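You operate a simulated robot arm through the tools that you are given. There is no shell and no other tool.

Carry out the task below with a simulated robot arm. There is one attempt and no reset: what you move stays moved.

Task
Fit the wide ring and white nut on the silver thread and tighten with the large socket.
Fine: hand tight first, then about a quarter turn; socket back in its slot. Set down upright: large socket.

Only the result counts: the job must be done as asked and must still hold three seconds after the hand-in. Knocking over, shifting, dropping, spilling or breaking anything else fails it.

Robot
A 7-joint arm with a two-finger parallel gripper, fixed in place. Base frame: the origin is at the foot of the arm, x ahead of it, y to its left, z up; the work surface is at about z = 0.885. Readings come in m, rad, newtons and seconds.
With the tool pointing down near the work surface it reaches from about 0.4 to 0.9 m from the base axis. Its first joint turns from -2.496 to 2.496 rad. Payload 3 kg.
The tool frame sits at the grasp point between the pads (the TCP): z along the fingers, y along the line on which they close. The tips reach 0.03 m beyond it. The gripper opens to 0.094 m. The fingers are 0.028 m wide and 0.01 m thick; the gripper's body (0.05 by 0.096 m) begins 0.055 m behind the TCP.
Orientation is that of the tool frame in the base frame, as a unit quaternion [x, y, z, w]. With the fingers straight down and closing along the base's y, the tool's x points along the base's -x, its y along +y and its z along -z.

Tools
- The arm moves only by the tool nudge_tool. Its argument "series" is a list of rows, each a list of 7 numbers: the shift along the tool's x, y, z in m, then the turn, a rotation vector about the tool's x, y, z in rad, then the finger opening in m, from 0 to 0.094. In form: [[x, y, z, wx, wy, wz, grip], ...]. A call has 1 to 20 rows; each row shifts and turns the commanded pose from where the row before left it, along the tool's axes as they then stand. Each row takes 0.2 s and may step no farther than 0.05 m and 0.15 rad from the row before; otherwise, or with a gripper value out of range, the whole call is refused. A pose out of reach is approached as far as the arm can. The call stops where the force on the tool passes 40 N (or 10 N more than at its start, if that is more) or the arm is blocked; 0.2 s more then pass. Each finger travels about 0.072 m/s and halts on what it meets, pressing with about 34 N; the grip force reading is that of the motor and also rises with nothing between the fingers. The clock runs only during rows and for 0.2 s after the last one: add rows that do not move to give the fingers time. It gives the time, the measured TCP pose, the force on the tool (base axes), the opening and the grip force at its end, in the units of the frame above (readings bear some noise), with the torque about the TCP (base axes, N m) and any sound that the robot's microphone picked up.
- Cameras (640 x 400 px; columns grow to the right, rows downward): "scene" is fixed at [0.2193, 0.6506, 1.6126]; the picture's right is [-0.86, -0.52, 0.00], its down [-0.38, 0.63, -0.67] and it looks along [0.35, -0.58, -0.74] (base axes); focal length 316 px, centre (320, 200). "wrist" rides on the gripper at [0.076, 0.014, -0.103] in the tool frame; the picture's right is [-0.18, 0.98, 0.00], its down [-0.75, -0.14, -0.64] and it looks along [-0.63, -0.12, 0.77] (tool axes); focal length 243 px, centre (320, 200). There is no depth. A picture from a camera that has moved, and an enlarged one, comes with that camera's place and axes in the base frame and with its lens.
- snapshot(camera): a new picture of that camera. No time passes.
- zoom(camera, box): a new picture of the part [left, top, right, bottom] of that camera's present view, enlarged. No time passes.
- close_job(): hands the job in; it is judged then, once.

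Places have to be worked out from the pictures, the camera data and where the tool is seen. Open the gripper and draw the arm clear of the work before you hand the job in, unless the task says otherwise.

The tools are called after "Request:" by a JSON object that holds its "fn" and its "kwargs". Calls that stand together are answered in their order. nudge_tool: Moves the arm, as the interface text tells. Its arguments: {"type":"object","properties":{"series":{"type":"array"}},"required":["series"]} The other tools are called the same way: snapshot (camera) takes a picture; zoom (camera, box) takes an enlarged picture of a part of a camera's view; close_job () hands the job in.

At the start:

```text
time_s: 0.0
tool_pos: [0.6181, 0.2128, 1.196]
tcp_rot: [0.001, 1.0, 0.0, 0.0]
ft_force: [-0.5, 0.5, 0.0]
wrist_torque: [-0.02, -0.01, 0.01]
finger_gap: 0.0939
grip_force: 0.0
```

scene: 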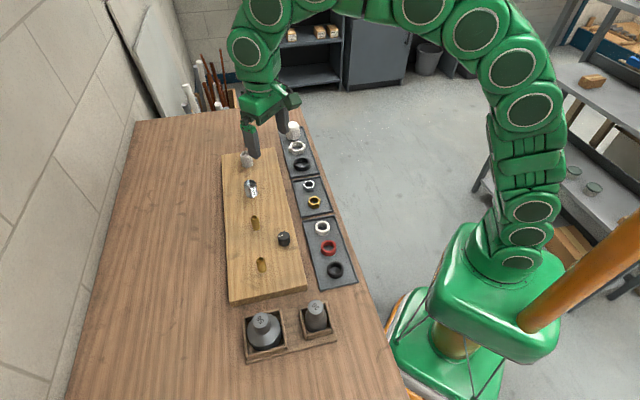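
wrist: 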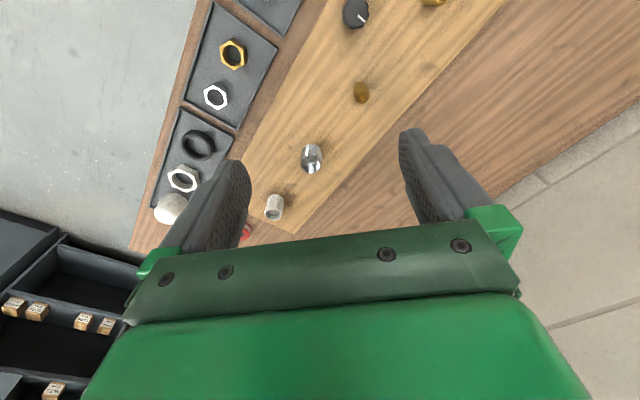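

I see a board with several studs, trays of rings and nuts, and two sockets in slots near the arm. I zoom in on the pictures to identify the parts.

Request:
{"fn": "zoom", "kwargs": {"camera": "scene", "box": [220, 110, 380, 210]}}

Request:
{"fn": "zoom", "kwargs": {"camera": "scene", "box": [220, 200, 380, 300]}}

Request:
{"fn": "zoom", "kwargs": {"camera": "scene", "box": [220, 280, 380, 380]}}

Request:
{"fn": "zoom", "kwargs": {"camera": "wrist", "box": [140, 0, 460, 200]}}

```text
4.00 times, centred on (300, 160) of scene
camera zoom: at [0.2193, 0.6506, 1.6126], right [-0.86, -0.52, 0.0], down [-0.38, 0.63, -0.67], along [0.35, -0.58, -0.74], focal length 1265 px, centre (400, 360)
```

zoom: 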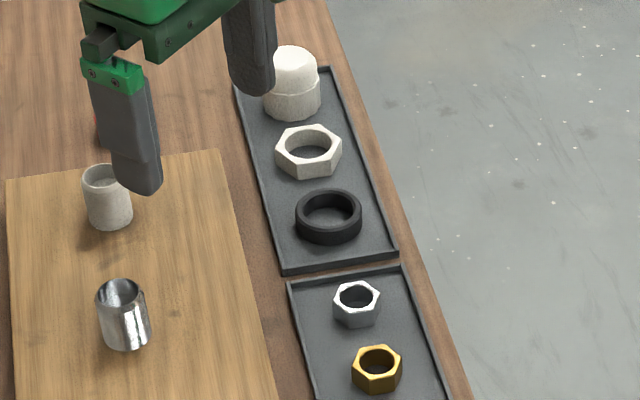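

```text
4.00 times, centred on (300, 250) of scene
camera zoom: at [0.2193, 0.6506, 1.6126], right [-0.86, -0.52, 0.0], down [-0.38, 0.63, -0.67], along [0.35, -0.58, -0.74], focal length 1265 px, centre (400, 0)
```

zoom: 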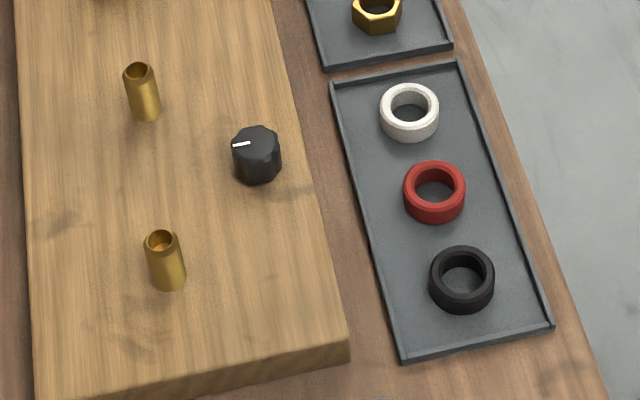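

```text
4.00 times, centred on (300, 330) of scene
camera zoom: at [0.2193, 0.6506, 1.6126], right [-0.86, -0.52, 0.0], down [-0.38, 0.63, -0.67], along [0.35, -0.58, -0.74], focal length 1265 px, centre (400, -320)
```

zoom: 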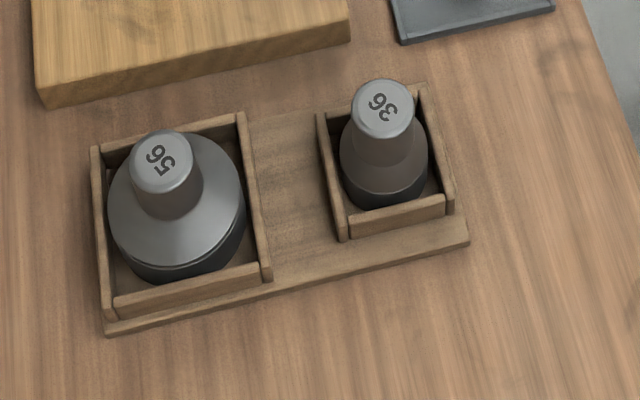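

```text
2.00 times, centred on (300, 100) of wrist
camera zoom: at [0.5417, 0.2271, 1.2988], right [0.18, 0.98, 0.0], down [0.75, -0.14, 0.64], along [0.63, -0.12, -0.77], focal length 485 px, centre (360, 400)
```

zoom: 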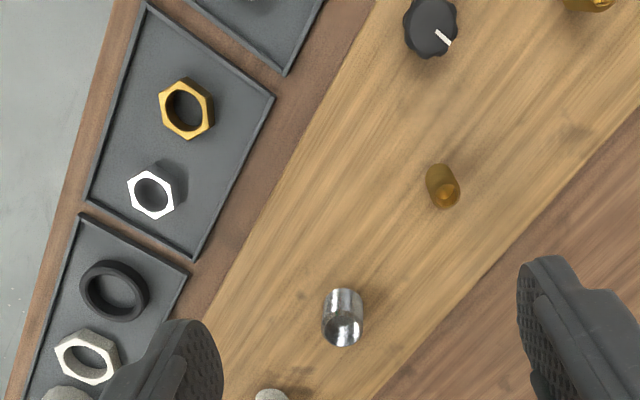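

The white nut and the wide (large black) ring sit in the far tray near y≈-0.08, and the chrome stud is near (0.74, 0.18). I move the wrist camera over that tray for a better view.

Request:
{"fn": "nudge_tool", "kwargs": {"series": [[0.00225, -0.0329, 0.012, 0, 0, 0, 0.094], [0.00225, -0.0329, 0.012, 0, 0, 0, 0.094], [0.00225, -0.0329, 0.012, 0, 0, 0, 0.094], [0.00225, -0.0329, 0.012, 0, 0, 0, 0.094], [0.00225, -0.0329, 0.012, 0, 0, 0, 0.094], [0.00225, -0.0329, 0.012, 0, 0, 0, 0.094], [0.00225, -0.0329, 0.012, 0, 0, 0, 0.094], [0.00225, -0.0329, 0.012, 0, 0, 0, 0.094], [0, 0, 0, 0, 0, 0, 0.094], [0, 0, 0, 0, 0, 0, 0.094]]}}

Request:
{"fn": "snapshot", "kwargs": {"camera": "wrist"}}

Request:
{"fn": "snapshot", "kwargs": {"camera": "scene"}}

```text
time_s: 2.2
tool_pos: [0.6039, -0.0498, 1.0995]
tcp_rot: [0.0, 1.0, -0.001, 0.0]
ft_force: [-0.2, -0.5, 1.3]
wrist_torque: [0.03, 0.02, -0.03]
finger_gap: 0.0939
grip_force: 0.0
```

```text
taken
camera wrist: at [0.5278, -0.036, 1.203], right [0.18, 0.98, 0.0], down [0.75, -0.14, 0.64], along [0.63, -0.12, -0.77], focal length 243 px, centre (320, 200)
```

wrist: 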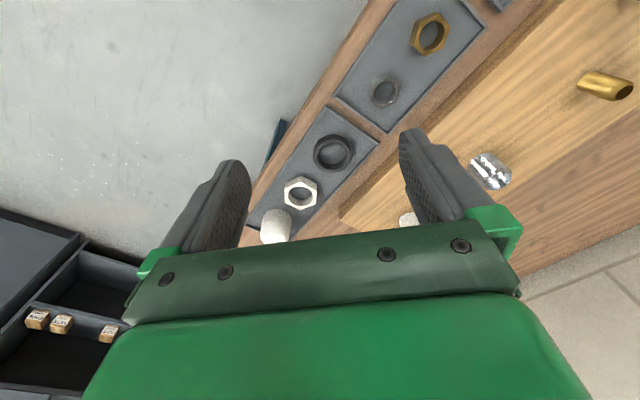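

```text
taken
```

scene: 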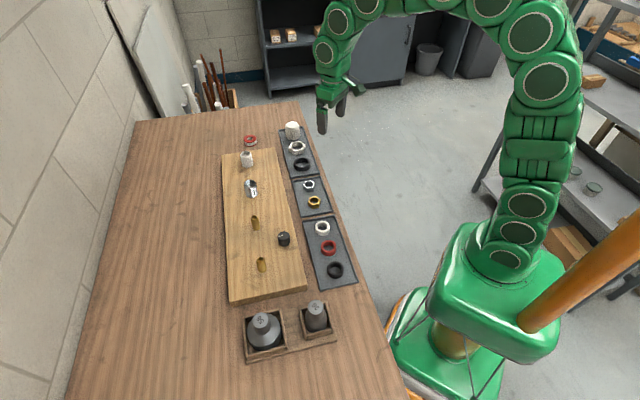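

The wrist view puts the wide ring near (0.694, -0.048) and the scene camera puts it near (0.695, -0.02), so they differ a little in y. I move above it at z≈1.0 to check from close up.

Request:
{"fn": "nudge_tool", "kwargs": {"series": [[-0.0225, 0.0005, 0.025, 0, 0, 0, 0.094], [-0.0225, 0.0005, 0.025, 0, 0, 0, 0.094], [-0.0225, 0.0005, 0.025, 0, 0, 0, 0.094], [-0.0225, 0.0005, 0.025, 0, 0, 0, 0.094], [0, 0, 0, 0, 0, 0, 0.094], [0, 0, 0, 0, 0, 0, 0.094]]}}

Request:
{"fn": "snapshot", "kwargs": {"camera": "wrist"}}

Request:
{"fn": "zoom", "kwargs": {"camera": "scene", "box": [220, 80, 380, 180]}}

```text
time_s: 3.6
tool_pos: [0.6933, -0.0495, 1.0011]
tcp_rot: [0.0, 1.0, 0.0, 0.0]
ft_force: [0.0, -0.2, 0.0]
wrist_torque: [-0.01, 0.01, -0.02]
finger_gap: 0.094
grip_force: 0.0
```

```text
taken
camera wrist: at [0.6173, -0.0355, 1.1046], right [0.18, 0.98, 0.0], down [0.75, -0.14, 0.64], along [0.63, -0.12, -0.77], focal length 243 px, centre (320, 200)
```

wrist: 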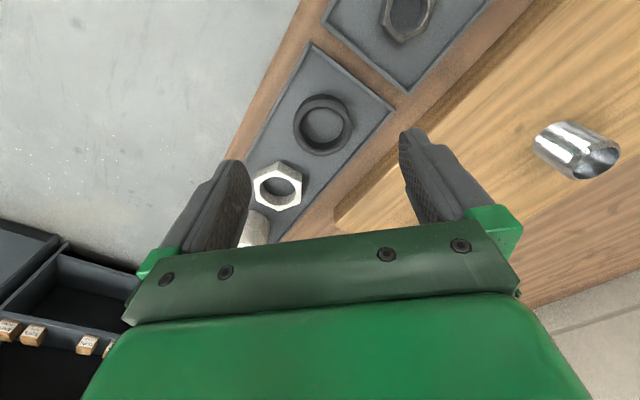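

```text
4.00 times, centred on (300, 130) of scene
camera zoom: at [0.2193, 0.6506, 1.6126], right [-0.86, -0.52, 0.0], down [-0.38, 0.63, -0.67], along [0.35, -0.58, -0.74], focal length 1265 px, centre (400, 480)
```

zoom: 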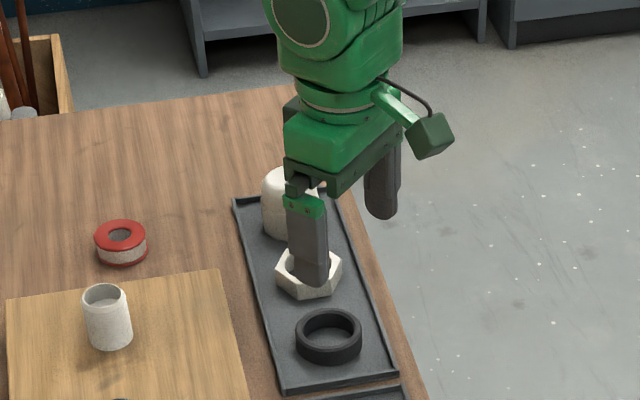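

The two camera rays for the ring agree near (0.715, -0.05) if it sits lower than I assumed, with its centre at z≈0.87. I zoom in to see the hex orientation, the tray clearance and the finger geometry.

Request:
{"fn": "zoom", "kwargs": {"camera": "wrist", "box": [220, 30, 460, 260]}}

Request:
{"fn": "zoom", "kwargs": {"camera": "scene", "box": [270, 110, 350, 180]}}

```text
1.74 times, centred on (340, 145) of wrist
camera zoom: at [0.6173, -0.0355, 1.1046], right [0.18, 0.98, 0.0], down [0.75, -0.14, 0.64], along [0.63, -0.12, -0.77], focal length 422 px, centre (285, 296)
```

zoom: 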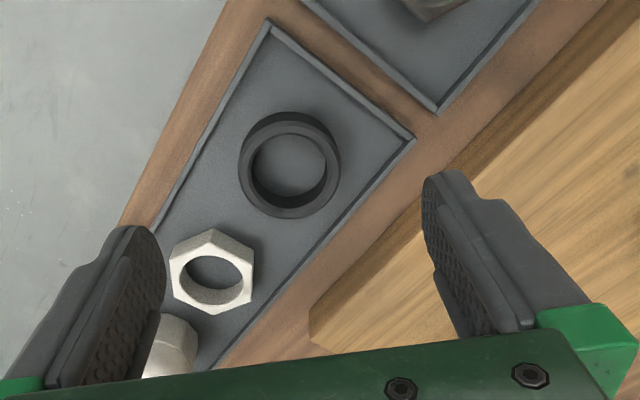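

```text
5.71 times, centred on (310, 145) of scene
camera zoom: at [0.2193, 0.6506, 1.6126], right [-0.86, -0.52, 0.0], down [-0.38, 0.63, -0.67], along [0.35, -0.58, -0.74], focal length 1807 px, centre (377, 514)
```

zoom: 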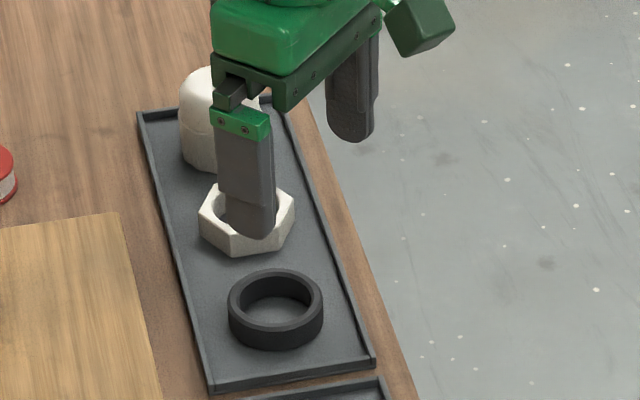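

Triangulating gives the ring's top rim at about (0.717, -0.0515, 0.875), and the tray is turned 45°. I centre over the ring, turn the tool -45° so the fingers close along the tray's long axis, and go down to z≈0.95.

Request:
{"fn": "nudge_tool", "kwargs": {"series": [[-0.0235, -0.002, 0, 0, 0, -0.1309, 0.094], [0, 0, 0.01, 0, 0, -0.1309, 0.094], [0, 0, 0.01, 0, 0, -0.1309, 0.094], [0, 0, 0.01, 0, 0, -0.1309, 0.094], [0, 0, 0.01, 0, 0, -0.1309, 0.094], [0, 0, 0.01, 0, 0, -0.1309, 0.094], [0, 0, 0, 0, 0, 0, 0.075], [0, 0, 0, 0, 0, 0, 0.075]]}}

Request:
{"fn": "zoom", "kwargs": {"camera": "wrist", "box": [200, 50, 440, 200]}}

Request:
{"fn": "zoom", "kwargs": {"camera": "scene", "box": [270, 120, 350, 180]}}

```text
time_s: 5.4
tool_pos: [0.7147, -0.0492, 0.9471]
tcp_rot: [-0.383, 0.924, -0.001, 0.0]
ft_force: [0.3, -0.8, 0.2]
wrist_torque: [-0.01, 0.0, 0.02]
finger_gap: 0.0751
grip_force: 0.1
```

```text
2.67 times, centred on (320, 125) of wrist
camera zoom: at [0.6517, -0.0935, 1.0512], right [-0.57, 0.82, 0.0], down [0.63, 0.43, 0.64], along [0.53, 0.36, -0.77], focal length 647 px, centre (320, 400)
```

zoom: 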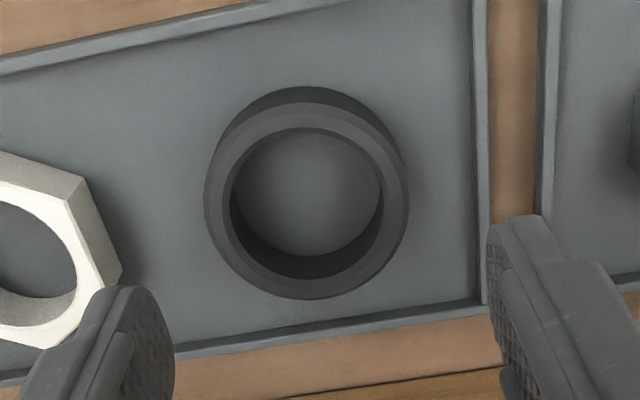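

```text
6.67 times, centred on (310, 150) of scene
camera zoom: at [0.2193, 0.6506, 1.6126], right [-0.86, -0.52, 0.0], down [-0.38, 0.63, -0.67], along [0.35, -0.58, -0.74], focal length 2108 px, centre (387, 533)
```

zoom: 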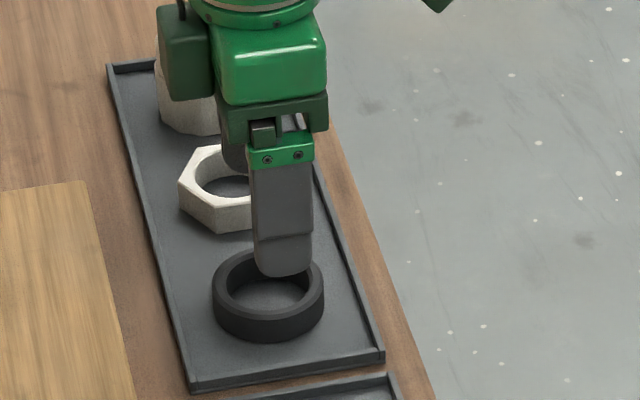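

The ring now measures about (0.7155, -0.0535) with a 57 mm outer diameter. I make a small shift, go down to TCP z≈0.91 and check the tip height against the ring.

Request:
{"fn": "nudge_tool", "kwargs": {"series": [[0.002, -0.0035, 0.0, 0, 0, 0, 0.075], [0, 0, 0.012, 0, 0, 0, 0.075], [0, 0, 0.012, 0, 0, 0, 0.075], [0, 0, 0.012, 0, 0, 0, 0.075], [0, 0, 0, 0, 0, 0, 0.075]]}}

Request:
{"fn": "zoom", "kwargs": {"camera": "wrist", "box": [200, 50, 440, 200]}}

Request:
{"fn": "zoom", "kwargs": {"camera": "scene", "box": [270, 120, 350, 180]}}

```text
time_s: 6.6
tool_pos: [0.7142, -0.0526, 0.9129]
tcp_rot: [-0.382, 0.924, 0.001, 0.0]
ft_force: [-0.6, -0.5, 0.3]
wrist_torque: [0.03, -0.05, -0.01]
finger_gap: 0.0753
grip_force: 0.0
```

```text
2.67 times, centred on (320, 125) of wrist
camera zoom: at [0.6512, -0.0967, 1.0157], right [-0.56, 0.83, 0.0], down [0.63, 0.43, 0.64], along [0.53, 0.36, -0.77], focal length 647 px, centre (320, 400)
```

zoom: 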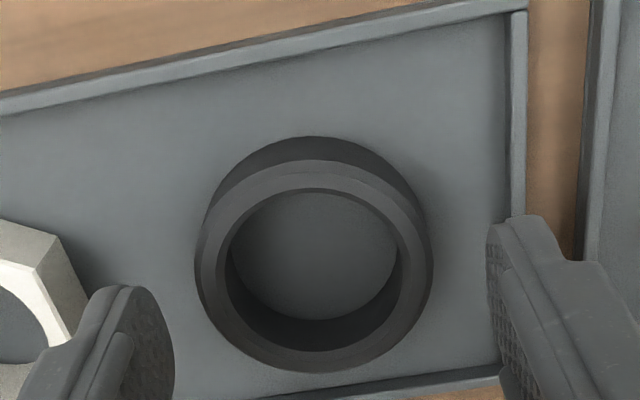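

```text
6.67 times, centred on (310, 150) of scene
camera zoom: at [0.2193, 0.6506, 1.6126], right [-0.86, -0.52, 0.0], down [-0.38, 0.63, -0.67], along [0.35, -0.58, -0.74], focal length 2108 px, centre (387, 533)
```

zoom: 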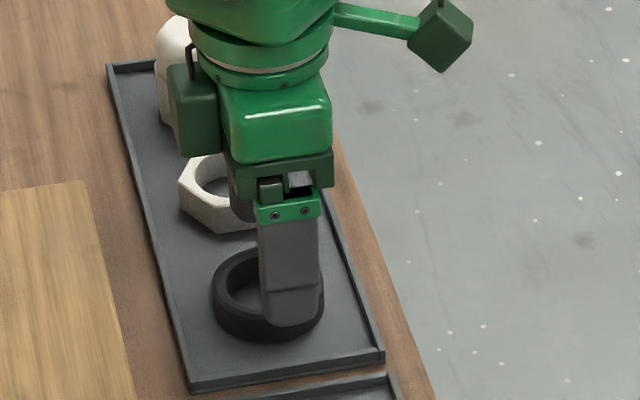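

Scale change between the two views confirms the ring's top is at z≈0.8755 and its centre at about (0.714, -0.055). I shift 2 mm and go down in small steps so the tips overlap the ring by about 12 mm.

Request:
{"fn": "nudge_tool", "kwargs": {"series": [[0.002, -0.002, 0.0, 0, 0, 0, 0.075], [0, 0, 0.006, 0, 0, 0, 0.075], [0, 0, 0.006, 0, 0, 0, 0.075], [0, 0, 0.005, 0, 0, 0, 0.075], [0, 0, 0.003, 0, 0, 0, 0.075], [0, 0, 0, 0, 0, 0, 0.075]]}}

Request:
{"fn": "zoom", "kwargs": {"camera": "wrist", "box": [200, 50, 440, 200]}}

Request:
{"fn": "zoom", "kwargs": {"camera": "scene", "box": [270, 120, 350, 180]}}

```text
time_s: 8.0
tool_pos: [0.7146, -0.057, 0.8937]
tcp_rot: [-0.383, 0.924, 0.0, 0.0]
ft_force: [-0.1, 0.2, 0.2]
wrist_torque: [0.04, 0.01, 0.01]
finger_gap: 0.0749
grip_force: 0.0
```

```text
2.67 times, centred on (320, 125) of wrist
camera zoom: at [0.6502, -0.1005, 0.9967], right [-0.56, 0.83, 0.0], down [0.63, 0.43, 0.64], along [0.53, 0.36, -0.77], focal length 647 px, centre (320, 400)
```

zoom: 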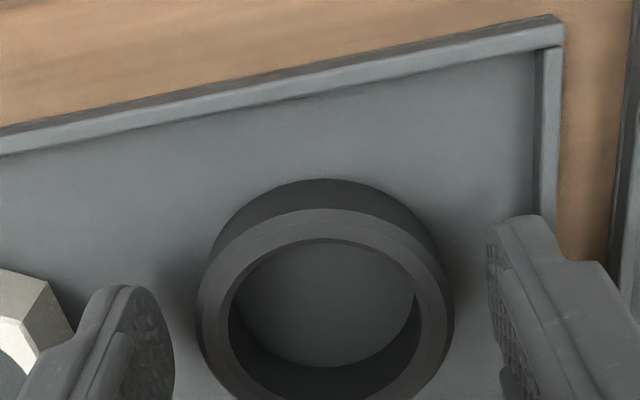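

```text
6.67 times, centred on (310, 150) of scene
camera zoom: at [0.2193, 0.6506, 1.6126], right [-0.86, -0.52, 0.0], down [-0.38, 0.63, -0.67], along [0.35, -0.58, -0.74], focal length 2108 px, centre (387, 533)
```

zoom: 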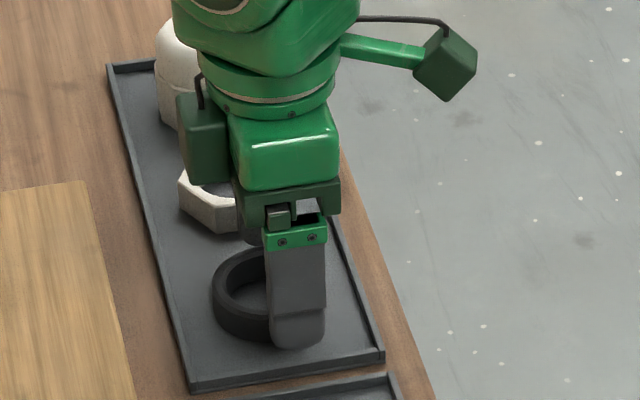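

The ring is centred between the pads in the wrist view and the tips are about 12 mm below its top without touching anything. I close on it.

Request:
{"fn": "nudge_tool", "kwargs": {"series": [[0, 0, 0, 0, 0, 0, 0.065], [0, 0, 0, 0, 0, 0, 0.05], [0, 0, 0, 0, 0, 0, 0.04], [0, 0, 0, 0, 0, 0, 0.04]]}}

Request:
{"fn": "zoom", "kwargs": {"camera": "wrist", "box": [200, 50, 440, 200]}}

```text
time_s: 9.0
tool_pos: [0.7134, -0.0559, 0.8938]
tcp_rot: [-0.382, 0.924, 0.0, 0.0]
ft_force: [0.4, 0.4, 0.0]
wrist_torque: [0.0, 0.02, 0.01]
finger_gap: 0.0597
grip_force: 33.9
```

```text
2.67 times, centred on (320, 125) of wrist
camera zoom: at [0.6502, -0.1005, 0.9967], right [-0.56, 0.83, 0.0], down [0.63, 0.43, 0.64], along [0.53, 0.36, -0.77], focal length 647 px, centre (320, 400)
```

zoom: 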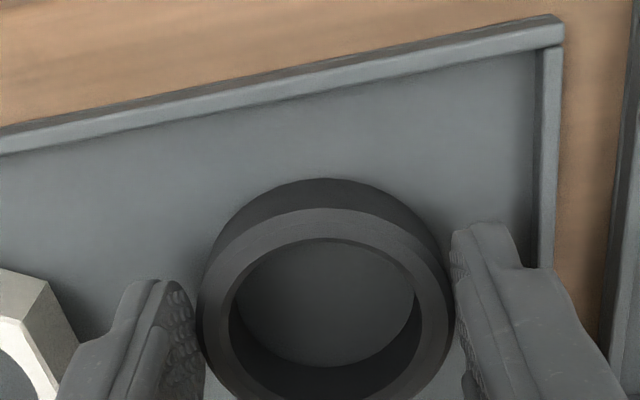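

The grip reads 59.7 mm on the ring with steady force. I lift it and move to a spot short of the chrome stud, so the wrist camera can measure the stud.

Request:
{"fn": "nudge_tool", "kwargs": {"series": [[0, 0, -0.01, 0, 0, 0, 0.04], [0, 0, -0.024, 0, 0, 0, 0.04], [0, 0, -0.024, 0, 0, 0, 0.04], [0, 0, -0.024, 0, 0, 0, 0.04], [0, 0, -0.024, 0, 0, 0, 0.04], [-0.018, 0.035, 0, 0, 0, 0, 0.04], [-0.018, 0.035, 0, 0, 0, 0, 0.04], [-0.018, 0.035, 0, 0, 0, 0, 0.04], [-0.018, 0.035, 0, 0, 0, 0, 0.04], [0, 0, 0, 0, 0, 0, 0.04], [0, 0, 0, 0, 0, 0, 0.04]]}}

Request:
{"fn": "snapshot", "kwargs": {"camera": "wrist"}}

Request:
{"fn": "zoom", "kwargs": {"camera": "scene", "box": [220, 110, 340, 210]}}

```text
time_s: 11.4
tool_pos: [0.6696, 0.093, 1.0014]
tcp_rot: [-0.384, 0.923, 0.0, 0.001]
ft_force: [-0.1, -1.1, -0.7]
wrist_torque: [0.01, -0.01, -0.01]
finger_gap: 0.0595
grip_force: 34.1
```

```text
taken
camera wrist: at [0.6052, 0.0483, 1.104], right [-0.56, 0.83, 0.0], down [0.63, 0.43, 0.64], along [0.53, 0.36, -0.77], focal length 243 px, centre (320, 200)
```

wrist: 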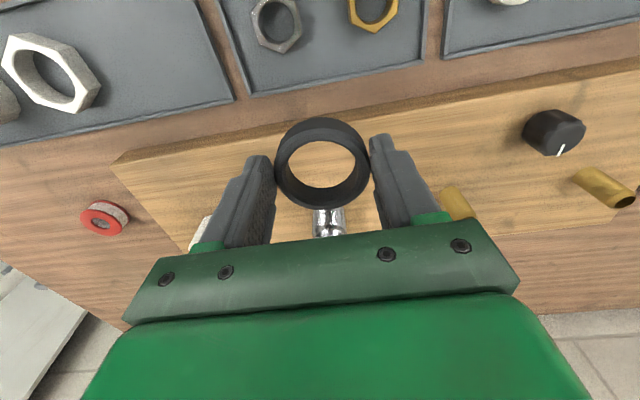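

```text
4.00 times, centred on (280, 160) of scene
camera zoom: at [0.2193, 0.6506, 1.6126], right [-0.86, -0.52, 0.0], down [-0.38, 0.63, -0.67], along [0.35, -0.58, -0.74], focal length 1265 px, centre (480, 360)
```

zoom: 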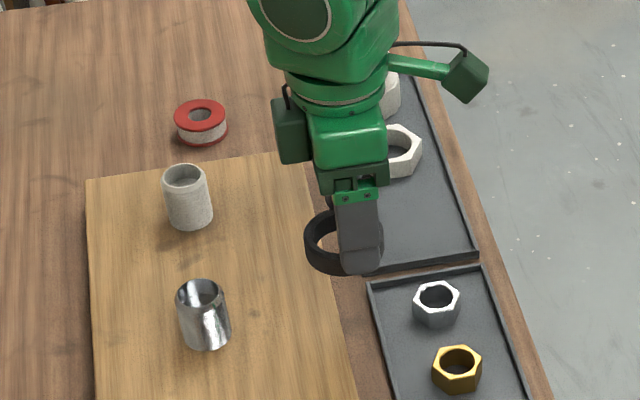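

The stud triangulates to about (0.757, 0.171) with its top at z≈0.933 and its base at about 0.887. I move the ring above it at z≈1.0 and check alignment through the ring.

Request:
{"fn": "nudge_tool", "kwargs": {"series": [[-0.029, -0.0017, 0, 0, 0, 0, 0.04], [-0.029, -0.0017, 0, 0, 0, 0, 0.04], [-0.029, -0.0017, 0, 0, 0, 0, 0.04], [-0.0296, -0.0015, 0, 0, 0, 0, 0.04], [0, 0, 0, 0, 0, 0, 0.04], [0, 0, 0, 0, 0, 0, 0.04]]}}

Request:
{"fn": "zoom", "kwargs": {"camera": "wrist", "box": [200, 50, 440, 200]}}

Request:
{"fn": "zoom", "kwargs": {"camera": "scene", "box": [210, 140, 290, 210]}}

```text
time_s: 12.8
tool_pos: [0.7548, 0.1691, 1.001]
tcp_rot: [-0.383, 0.924, 0.001, 0.0]
ft_force: [0.3, 0.4, -0.3]
wrist_torque: [0.0, 0.01, 0.0]
finger_gap: 0.0598
grip_force: 34.1
```

```text
2.67 times, centred on (320, 125) of wrist
camera zoom: at [0.6915, 0.1241, 1.103], right [-0.56, 0.83, 0.0], down [0.63, 0.43, 0.64], along [0.53, 0.36, -0.77], focal length 647 px, centre (320, 400)
```

zoom: 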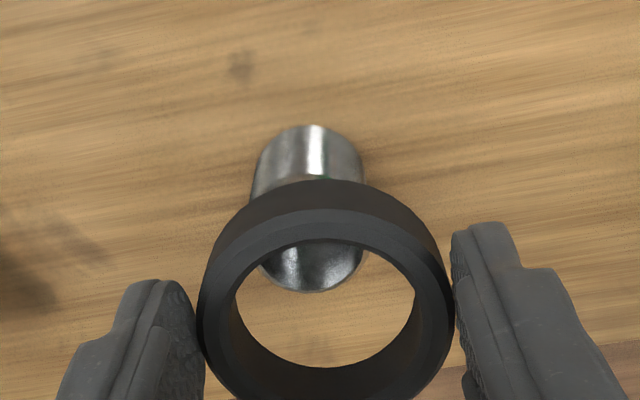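

```text
5.71 times, centred on (250, 175) of scene
camera zoom: at [0.2193, 0.6506, 1.6126], right [-0.86, -0.52, 0.0], down [-0.38, 0.63, -0.67], along [0.35, -0.58, -0.74], focal length 1807 px, centre (720, 343)
```

zoom: 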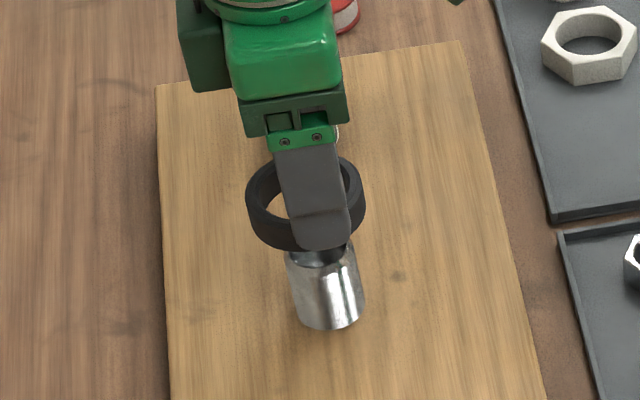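

The stud axis appears about 8 mm ahead along tool -x and 3 mm to tool -y of the ring centre. I correct that and lower until the ring is just above the stud top.

Request:
{"fn": "nudge_tool", "kwargs": {"series": [[-0.0075, -0.003, 0, 0, 0, 0, 0.04], [0, 0, 0.01, 0, 0, 0, 0.04], [0, 0, 0.008, 0, 0, 0, 0.04], [0, 0, 0, 0, 0, 0, 0.04], [0, 0, 0, 0, 0, 0, 0.04]]}}

Request:
{"fn": "zoom", "kwargs": {"camera": "wrist", "box": [200, 75, 440, 225]}}

Request:
{"fn": "zoom", "kwargs": {"camera": "scene", "box": [220, 150, 280, 200]}}

```text
time_s: 14.0
tool_pos: [0.7628, 0.1719, 0.9814]
tcp_rot: [-0.382, 0.924, 0.0, -0.001]
ft_force: [-0.1, -0.2, -0.7]
wrist_torque: [0.01, -0.01, 0.0]
finger_gap: 0.0597
grip_force: 34.1
```

```text
2.67 times, centred on (320, 150) of wrist
camera zoom: at [0.6981, 0.1278, 1.0849], right [-0.56, 0.83, 0.0], down [0.63, 0.43, 0.64], along [0.53, 0.36, -0.77], focal length 647 px, centre (320, 333)
```

zoom: 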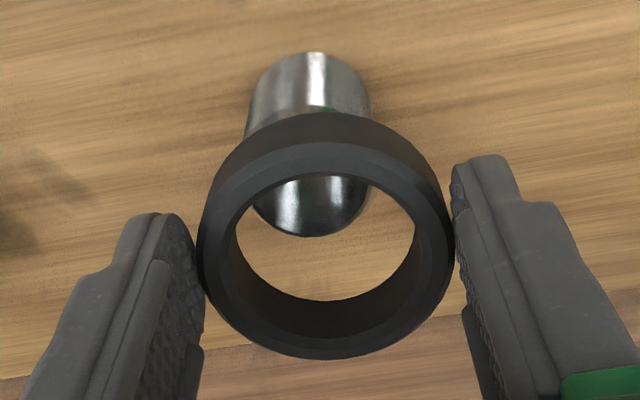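

```text
8.00 times, centred on (250, 175) of scene
camera zoom: at [0.2193, 0.6506, 1.6126], right [-0.86, -0.52, 0.0], down [-0.38, 0.63, -0.67], along [0.35, -0.58, -0.74], focal length 2529 px, centre (880, 400)
```

zoom: 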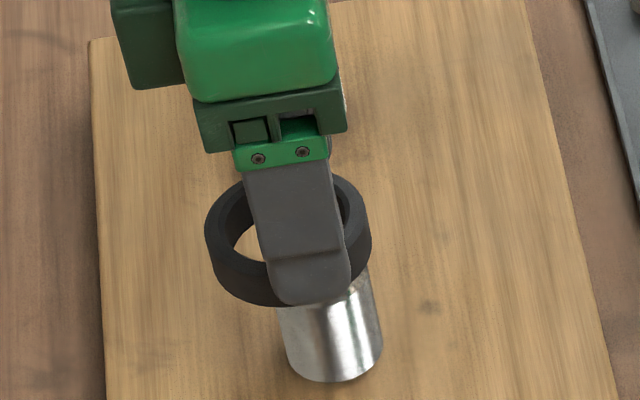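

I need a sharper look at the stud's rim through the ring, because its apparent width looks inconsistent.

Request:
{"fn": "zoom", "kwargs": {"camera": "wrist", "box": [270, 90, 370, 170]}}

Request:
{"fn": "zoom", "kwargs": {"camera": "scene", "box": [235, 165, 265, 200]}}

```text
5.00 times, centred on (320, 130) of wrist
camera zoom: at [0.6981, 0.1278, 1.0849], right [-0.56, 0.83, 0.0], down [0.63, 0.43, 0.64], along [0.53, 0.36, -0.77], focal length 1213 px, centre (320, 550)
```

zoom: 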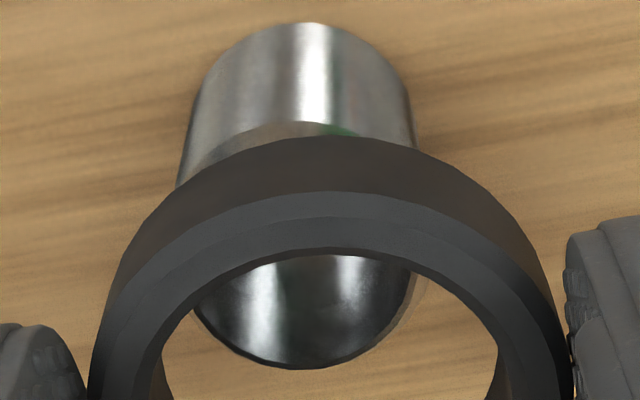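

```text
11.43 times, centred on (250, 182) of scene
camera zoom: at [0.2193, 0.6506, 1.6126], right [-0.86, -0.52, 0.0], down [-0.38, 0.63, -0.67], along [0.35, -0.58, -0.74], focal length 3613 px, centre (1120, 400)
```

zoom: 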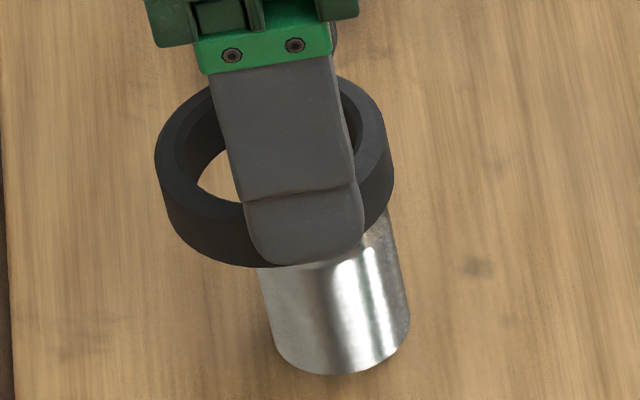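

Combining both views, the held ring sits about 4 mm toward tool -x of the TCP while the stud is nearly under the TCP. I shift by tool (+0.004, -0.003) and look again.

Request:
{"fn": "nudge_tool", "kwargs": {"series": [[0.004, -0.003, 0, 0, 0, 0, 0.04], [0, 0, 0.006, 0, 0, 0, 0.04], [0, 0, 0, 0, 0, 0, 0.04], [0, 0, 0, 0, 0, 0, 0.04]]}}

Request:
{"fn": "zoom", "kwargs": {"camera": "wrist", "box": [270, 100, 370, 180]}}

Request:
{"fn": "zoom", "kwargs": {"camera": "scene", "box": [235, 165, 265, 200]}}

```text
time_s: 15.0
tool_pos: [0.7596, 0.1678, 0.9766]
tcp_rot: [-0.383, 0.924, 0.0, 0.0]
ft_force: [-0.2, -0.5, 0.2]
wrist_torque: [0.03, 0.0, 0.0]
finger_gap: 0.0595
grip_force: 34.2
```

```text
5.00 times, centred on (320, 140) of wrist
camera zoom: at [0.6963, 0.1242, 1.0785], right [-0.56, 0.83, 0.0], down [0.63, 0.43, 0.64], along [0.53, 0.36, -0.77], focal length 1213 px, centre (320, 500)
```

zoom: 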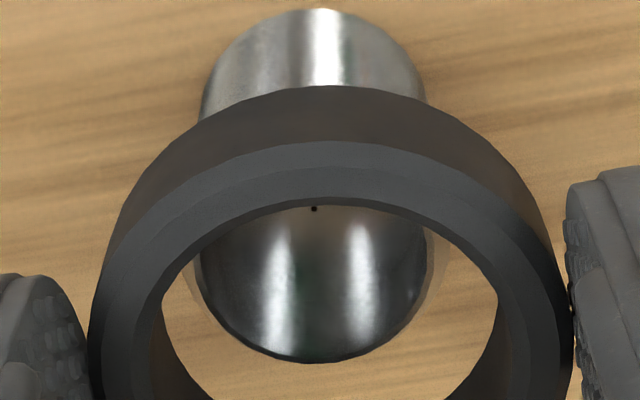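

```text
11.43 times, centred on (250, 182) of scene
camera zoom: at [0.2193, 0.6506, 1.6126], right [-0.86, -0.52, 0.0], down [-0.38, 0.63, -0.67], along [0.35, -0.58, -0.74], focal length 3613 px, centre (1120, 400)
```

zoom: 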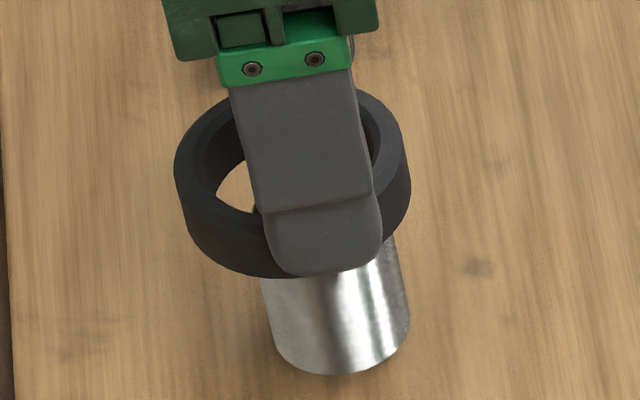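

The wrist view shows the stud about 2 mm to tool -y of the ring's centre, and the fore-aft alignment looks close. I shift and lower a little more.

Request:
{"fn": "nudge_tool", "kwargs": {"series": [[0.001, -0.0023, 0, 0, 0, 0, 0.04], [0, 0, 0.003, 0, 0, 0, 0.04], [0, 0, 0.003, 0, 0, 0, 0.04], [0, 0, 0, 0, 0, 0, 0.04], [0, 0, 0, 0, 0, 0, 0.04]]}}

Request:
{"fn": "zoom", "kwargs": {"camera": "wrist", "box": [260, 100, 380, 220]}}

Request:
{"fn": "zoom", "kwargs": {"camera": "scene", "box": [235, 165, 265, 200]}}

```text
time_s: 16.2
tool_pos: [0.761, 0.1669, 0.97]
tcp_rot: [-0.383, 0.924, 0.0, 0.0]
ft_force: [-0.6, 0.0, -0.2]
wrist_torque: [0.02, 0.02, 0.0]
finger_gap: 0.0599
grip_force: 34.2
```

```text
3.33 times, centred on (320, 160) of wrist
camera zoom: at [0.697, 0.1223, 1.0725], right [-0.56, 0.83, 0.0], down [0.63, 0.43, 0.64], along [0.53, 0.36, -0.77], focal length 809 px, centre (320, 333)
```

zoom: 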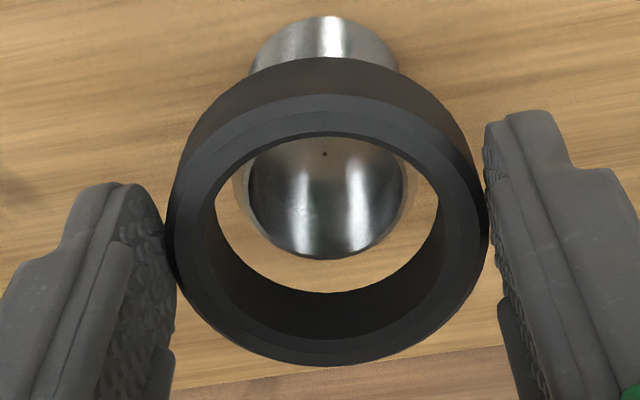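

```text
11.43 times, centred on (250, 182) of scene
camera zoom: at [0.2193, 0.6506, 1.6126], right [-0.86, -0.52, 0.0], down [-0.38, 0.63, -0.67], along [0.35, -0.58, -0.74], focal length 3613 px, centre (1120, 400)
```

zoom: 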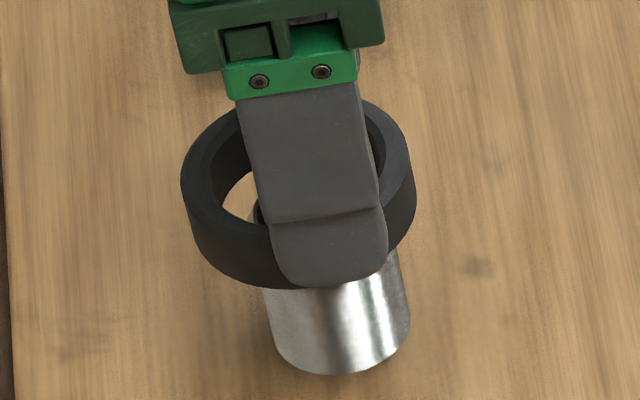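

Lateral alignment is now within about 0.5 mm, and both views suggest moving about 2 mm toward tool +x. I apply that and lower gently, watching the force.

Request:
{"fn": "nudge_tool", "kwargs": {"series": [[0.0022, -0.0005, 0, 0, 0, 0, 0.04], [0, 0, 0.002, 0, 0, 0, 0.04], [0, 0, 0.002, 0, 0, 0, 0.04], [0, 0, 0.002, 0, 0, 0, 0.04], [0, 0, 0.002, 0, 0, 0, 0.04], [0, 0, 0, 0, 0, 0, 0.04]]}}

Request:
{"fn": "zoom", "kwargs": {"camera": "wrist", "box": [260, 100, 380, 220]}}

Request:
{"fn": "zoom", "kwargs": {"camera": "scene", "box": [235, 165, 265, 200]}}

```text
time_s: 17.6
tool_pos: [0.7603, 0.1654, 0.9623]
tcp_rot: [-0.383, 0.924, 0.001, 0.0]
ft_force: [0.5, -0.4, -0.5]
wrist_torque: [-0.04, 0.01, -0.01]
finger_gap: 0.0596
grip_force: 33.9
```

```text
3.33 times, centred on (320, 160) of wrist
camera zoom: at [0.6965, 0.1206, 1.065], right [-0.56, 0.83, 0.0], down [0.63, 0.43, 0.64], along [0.53, 0.36, -0.77], focal length 809 px, centre (320, 333)
```

zoom: 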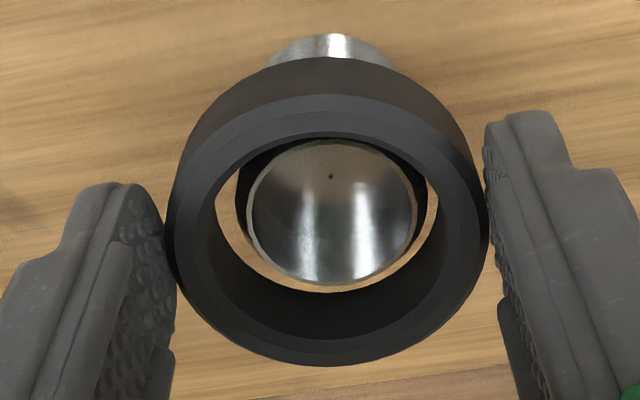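

```text
11.43 times, centred on (250, 182) of scene
camera zoom: at [0.2193, 0.6506, 1.6126], right [-0.86, -0.52, 0.0], down [-0.38, 0.63, -0.67], along [0.35, -0.58, -0.74], focal length 3613 px, centre (1120, 400)
```

zoom: 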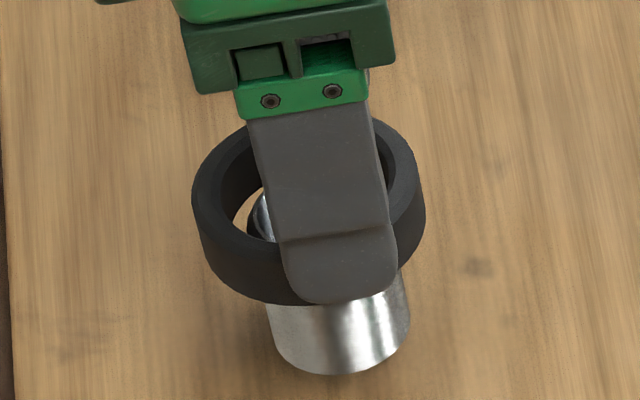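

The stud rim is now nearly concentric with the ring hole, about 1 mm off laterally. I add 0.8 mm in tool +y and lower in small steps.

Request:
{"fn": "nudge_tool", "kwargs": {"series": [[0, 0.0008, 0, 0, 0, 0, 0.04], [0, 0, 0.002, 0, 0, 0, 0.04], [0, 0, 0.002, 0, 0, 0, 0.04], [0, 0, 0.002, 0, 0, 0, 0.04], [0, 0, 0, 0, 0, 0, 0.04]]}}

Request:
{"fn": "zoom", "kwargs": {"camera": "wrist", "box": [260, 100, 380, 220]}}

Request:
{"fn": "zoom", "kwargs": {"camera": "scene", "box": [235, 165, 265, 200]}}

```text
time_s: 18.8
tool_pos: [0.7591, 0.1655, 0.9556]
tcp_rot: [-0.383, 0.924, 0.001, 0.0]
ft_force: [-0.1, -0.8, 0.1]
wrist_torque: [0.02, -0.02, -0.01]
finger_gap: 0.0596
grip_force: 34.1
```

```text
3.33 times, centred on (320, 160) of wrist
camera zoom: at [0.6954, 0.1213, 1.059], right [-0.56, 0.83, 0.0], down [0.63, 0.43, 0.64], along [0.53, 0.36, -0.77], focal length 809 px, centre (320, 333)
```

zoom: 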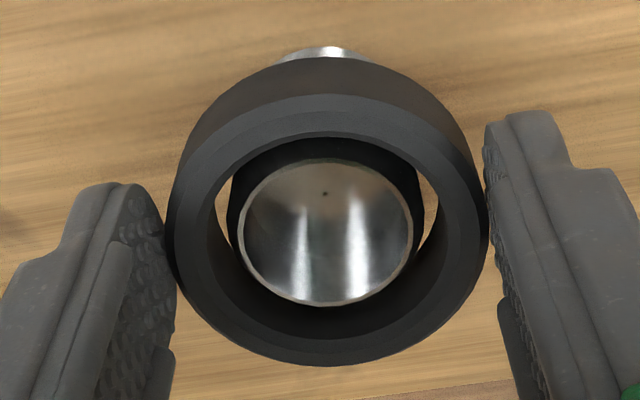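

```text
11.43 times, centred on (250, 182) of scene
camera zoom: at [0.2193, 0.6506, 1.6126], right [-0.86, -0.52, 0.0], down [-0.38, 0.63, -0.67], along [0.35, -0.58, -0.74], focal length 3613 px, centre (1120, 400)
```

zoom: 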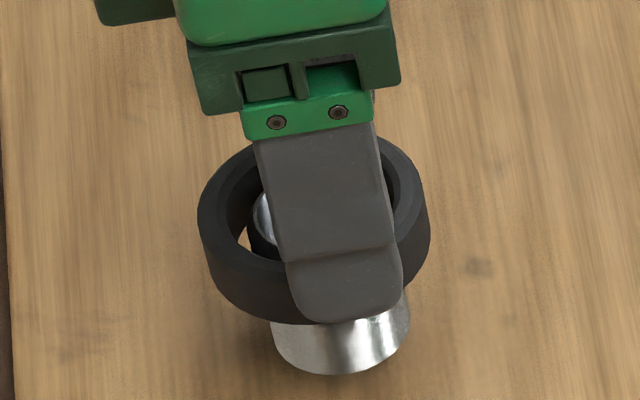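

The stud top is inside the ring with no contact. I continue down in small steps until the ring seats on the board.

Request:
{"fn": "nudge_tool", "kwargs": {"series": [[0, 0, 0.003, 0, 0, 0, 0.04], [0, 0, 0.003, 0, 0, 0, 0.04], [0, 0, 0.003, 0, 0, 0, 0.04], [0, 0, 0.003, 0, 0, 0, 0.04], [0, 0, 0.003, 0, 0, 0, 0.04], [0, 0, 0.003, 0, 0, 0, 0.04], [0, 0, 0.003, 0, 0, 0, 0.04], [0, 0, 0.002, 0, 0, 0, 0.04], [0, 0, 0, 0, 0, 0, 0.04]]}}

Request:
{"fn": "zoom", "kwargs": {"camera": "wrist", "box": [260, 100, 380, 220]}}

Request:
{"fn": "zoom", "kwargs": {"camera": "scene", "box": [235, 165, 265, 200]}}

```text
time_s: 20.8
tool_pos: [0.7607, 0.1645, 0.934]
tcp_rot: [-0.383, 0.924, 0.0, 0.0]
ft_force: [-0.3, -0.4, 0.4]
wrist_torque: [-0.04, 0.0, -0.01]
finger_gap: 0.0595
grip_force: 34.7
```

```text
3.33 times, centred on (320, 160) of wrist
camera zoom: at [0.6965, 0.1208, 1.036], right [-0.56, 0.83, 0.0], down [0.63, 0.43, 0.64], along [0.53, 0.36, -0.77], focal length 809 px, centre (320, 333)
```

zoom: 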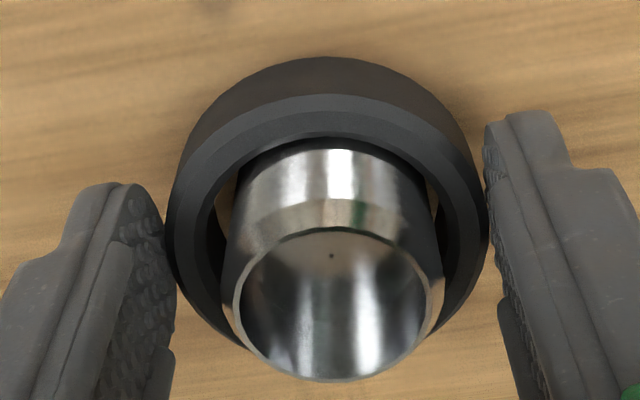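

```text
11.43 times, centred on (250, 182) of scene
camera zoom: at [0.2193, 0.6506, 1.6126], right [-0.86, -0.52, 0.0], down [-0.38, 0.63, -0.67], along [0.35, -0.58, -0.74], focal length 3613 px, centre (1120, 400)
```

zoom: 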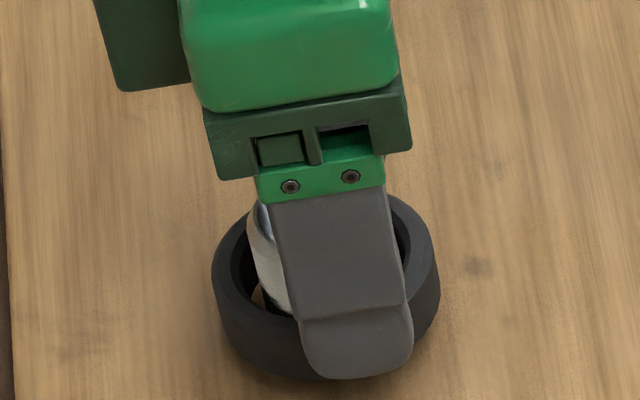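

The ring is around the stud body and close to the board. I keep lowering in 1.5 mm steps until contact shows.

Request:
{"fn": "nudge_tool", "kwargs": {"series": [[0, 0, 0.0015, 0, 0, 0, 0.04], [0, 0, 0.0015, 0, 0, 0, 0.04], [0, 0, 0.0015, 0, 0, 0, 0.04], [0, 0, 0.0015, 0, 0, 0, 0.04], [0, 0, 0, 0, 0, 0, 0.04]]}}

Request:
{"fn": "zoom", "kwargs": {"camera": "scene", "box": [235, 165, 265, 200]}}

```text
time_s: 22.0
tool_pos: [0.7599, 0.1658, 0.9265]
tcp_rot: [-0.383, 0.924, 0.0, 0.0]
ft_force: [-0.1, 0.7, 0.6]
wrist_torque: [0.0, -0.02, -0.01]
finger_gap: 0.0598
grip_force: 33.4
```

```text
11.43 times, centred on (250, 182) of scene
camera zoom: at [0.2193, 0.6506, 1.6126], right [-0.86, -0.52, 0.0], down [-0.38, 0.63, -0.67], along [0.35, -0.58, -0.74], focal length 3613 px, centre (1120, 400)
```

zoom: 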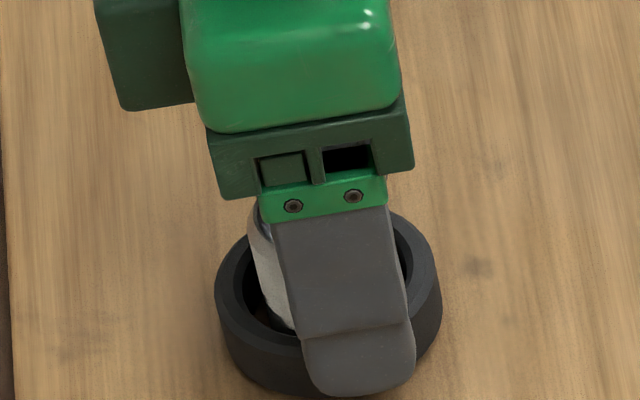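

No contact yet, so I continue down in 1 mm steps.

Request:
{"fn": "nudge_tool", "kwargs": {"series": [[0, 0, 0.001, 0, 0, 0, 0.04], [0, 0, 0.001, 0, 0, 0, 0.04], [0, 0, 0.001, 0, 0, 0, 0.04], [0, 0, 0.001, 0, 0, 0, 0.04], [0, 0, 0.001, 0, 0, 0, 0.04], [0, 0, 0, 0, 0, 0, 0.04]]}}

Request:
{"fn": "zoom", "kwargs": {"camera": "scene", "box": [235, 170, 265, 205]}}

```text
time_s: 23.1
tool_pos: [0.7604, 0.1665, 0.9261]
tcp_rot: [-0.382, 0.924, 0.0, 0.004]
ft_force: [0.5, 0.3, 0.6]
wrist_torque: [-0.02, -0.01, -0.03]
finger_gap: 0.0597
grip_force: 34.3
stopped in row 5: the force on the tool passed its limit at 44 N (the readings are from after the stop); the commanded pose is now the measured one
```

```text
11.43 times, centred on (250, 188) of scene
camera zoom: at [0.2193, 0.6506, 1.6126], right [-0.86, -0.52, 0.0], down [-0.38, 0.63, -0.67], along [0.35, -0.58, -0.74], focal length 3613 px, centre (1120, 343)
```

zoom: 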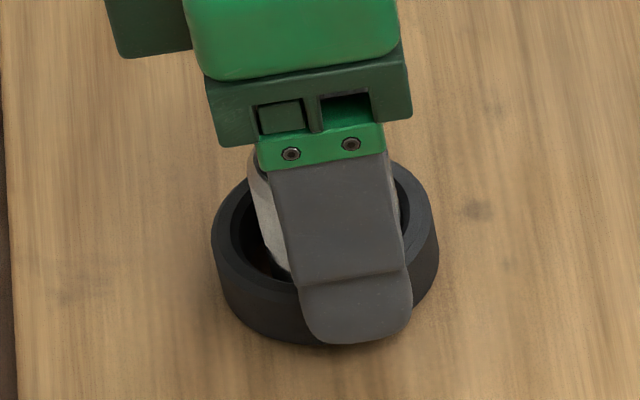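

Contact at z≈0.926 means the ring is on the board. I open the fingers and lift clear to verify.

Request:
{"fn": "nudge_tool", "kwargs": {"series": [[0, 0, 0, 0, 0, 0, 0.065], [0, 0, 0, 0, 0, 0, 0.075], [0, 0, 0, 0, 0, 0, 0.08], [0, 0, -0.01, 0, 0, 0, 0.08], [0, 0, -0.02, 0, 0, 0, 0.08], [0, 0, -0.03, 0, 0, 0, 0.08], [0, 0, -0.03, 0, 0, 0, 0.08], [0, 0, 0, 0, 0, 0, 0.08]]}}

Request:
{"fn": "zoom", "kwargs": {"camera": "wrist", "box": [200, 50, 440, 200]}}

Request:
{"fn": "zoom", "kwargs": {"camera": "scene", "box": [220, 150, 300, 210]}}

```text
time_s: 24.9
tool_pos: [0.7588, 0.1669, 1.0147]
tcp_rot: [-0.383, 0.924, 0.0, 0.002]
ft_force: [-0.7, -0.1, 0.5]
wrist_torque: [-0.03, -0.02, -0.01]
finger_gap: 0.08
grip_force: 0.1
```

```text
2.67 times, centred on (320, 125) of wrist
camera zoom: at [0.6931, 0.1224, 1.1168], right [-0.56, 0.83, 0.0], down [0.63, 0.43, 0.64], along [0.53, 0.36, -0.76], focal length 647 px, centre (320, 400)
```

zoom: 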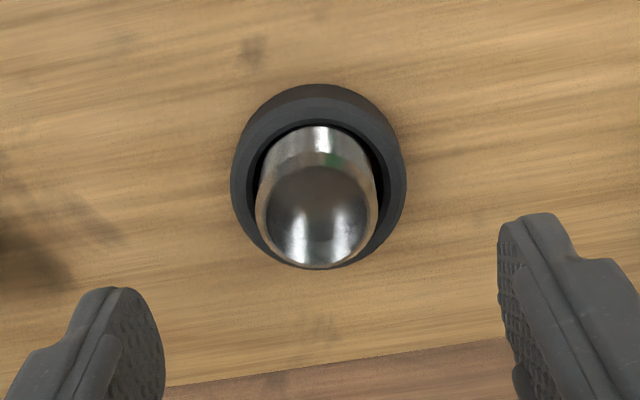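

```text
6.67 times, centred on (260, 180) of scene
camera zoom: at [0.2193, 0.6506, 1.6126], right [-0.86, -0.52, 0.0], down [-0.38, 0.63, -0.67], along [0.35, -0.58, -0.74], focal length 2108 px, centre (720, 333)
```

zoom: 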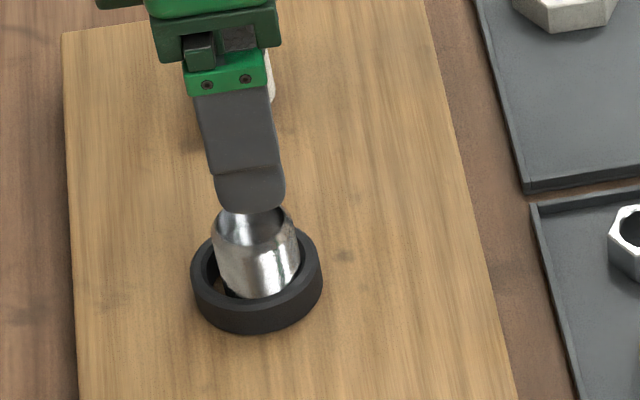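

The wide ring is sitting on the board around the chrome stud. Next I move over the white nut near (0.776, -0.115), since its flats appear to suit the current yaw.

Request:
{"fn": "nudge_tool", "kwargs": {"series": [[0.0267, -0.0297, 0, 0, 0, 0, 0.085], [0.0267, -0.0297, 0, 0, 0, 0, 0.085], [0.0267, -0.0297, 0, 0, 0, 0, 0.085], [0.0267, -0.0297, 0, 0, 0, 0, 0.085], [0.0267, -0.0297, 0, 0, 0, 0, 0.085], [0.0267, -0.0297, 0, 0, 0, 0, 0.085], [0.0267, -0.0297, 0, 0, 0, 0, 0.085], [0, 0, 0.03, 0, 0, 0, 0.085], [0, 0, 0, 0, 0, 0, 0.085], [0, 0, 0, 0, 0, 0, 0.085]]}}

Request:
{"fn": "zoom", "kwargs": {"camera": "wrist", "box": [200, 50, 440, 200]}}

Request:
{"fn": "zoom", "kwargs": {"camera": "scene", "box": [260, 110, 340, 180]}}

```text
time_s: 27.1
tool_pos: [0.777, -0.1139, 0.9858]
tcp_rot: [-0.384, 0.923, 0.0, 0.002]
ft_force: [0.0, -0.2, -0.5]
wrist_torque: [-0.01, 0.01, -0.01]
finger_gap: 0.0848
grip_force: 0.0
```

```text
2.67 times, centred on (320, 125) of wrist
camera zoom: at [0.7121, -0.1572, 1.0883], right [-0.57, 0.82, 0.0], down [0.63, 0.43, 0.64], along [0.53, 0.36, -0.76], focal length 647 px, centre (320, 400)
```

zoom: 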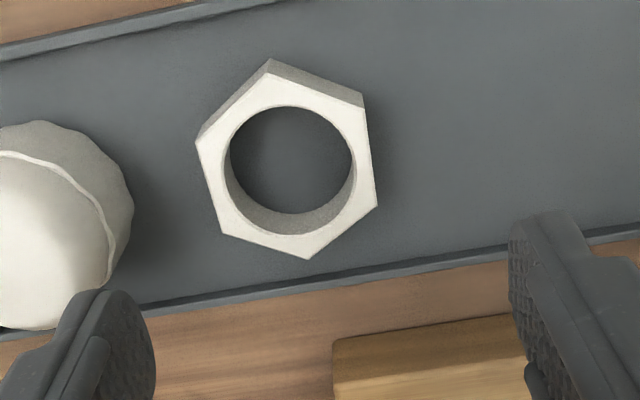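

```text
5.71 times, centred on (300, 145) of scene
camera zoom: at [0.2193, 0.6506, 1.6126], right [-0.86, -0.52, 0.0], down [-0.38, 0.63, -0.67], along [0.35, -0.58, -0.74], focal length 1807 px, centre (434, 514)
```

zoom: 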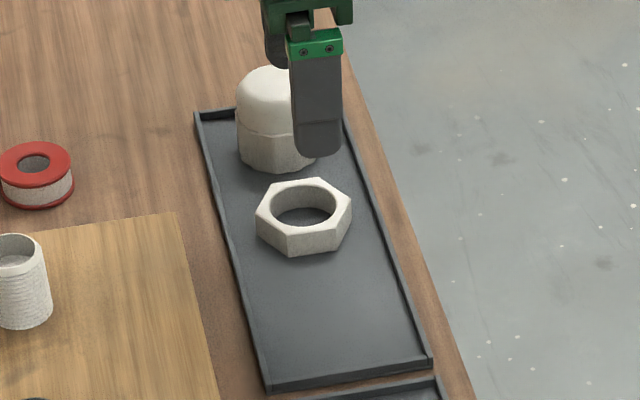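

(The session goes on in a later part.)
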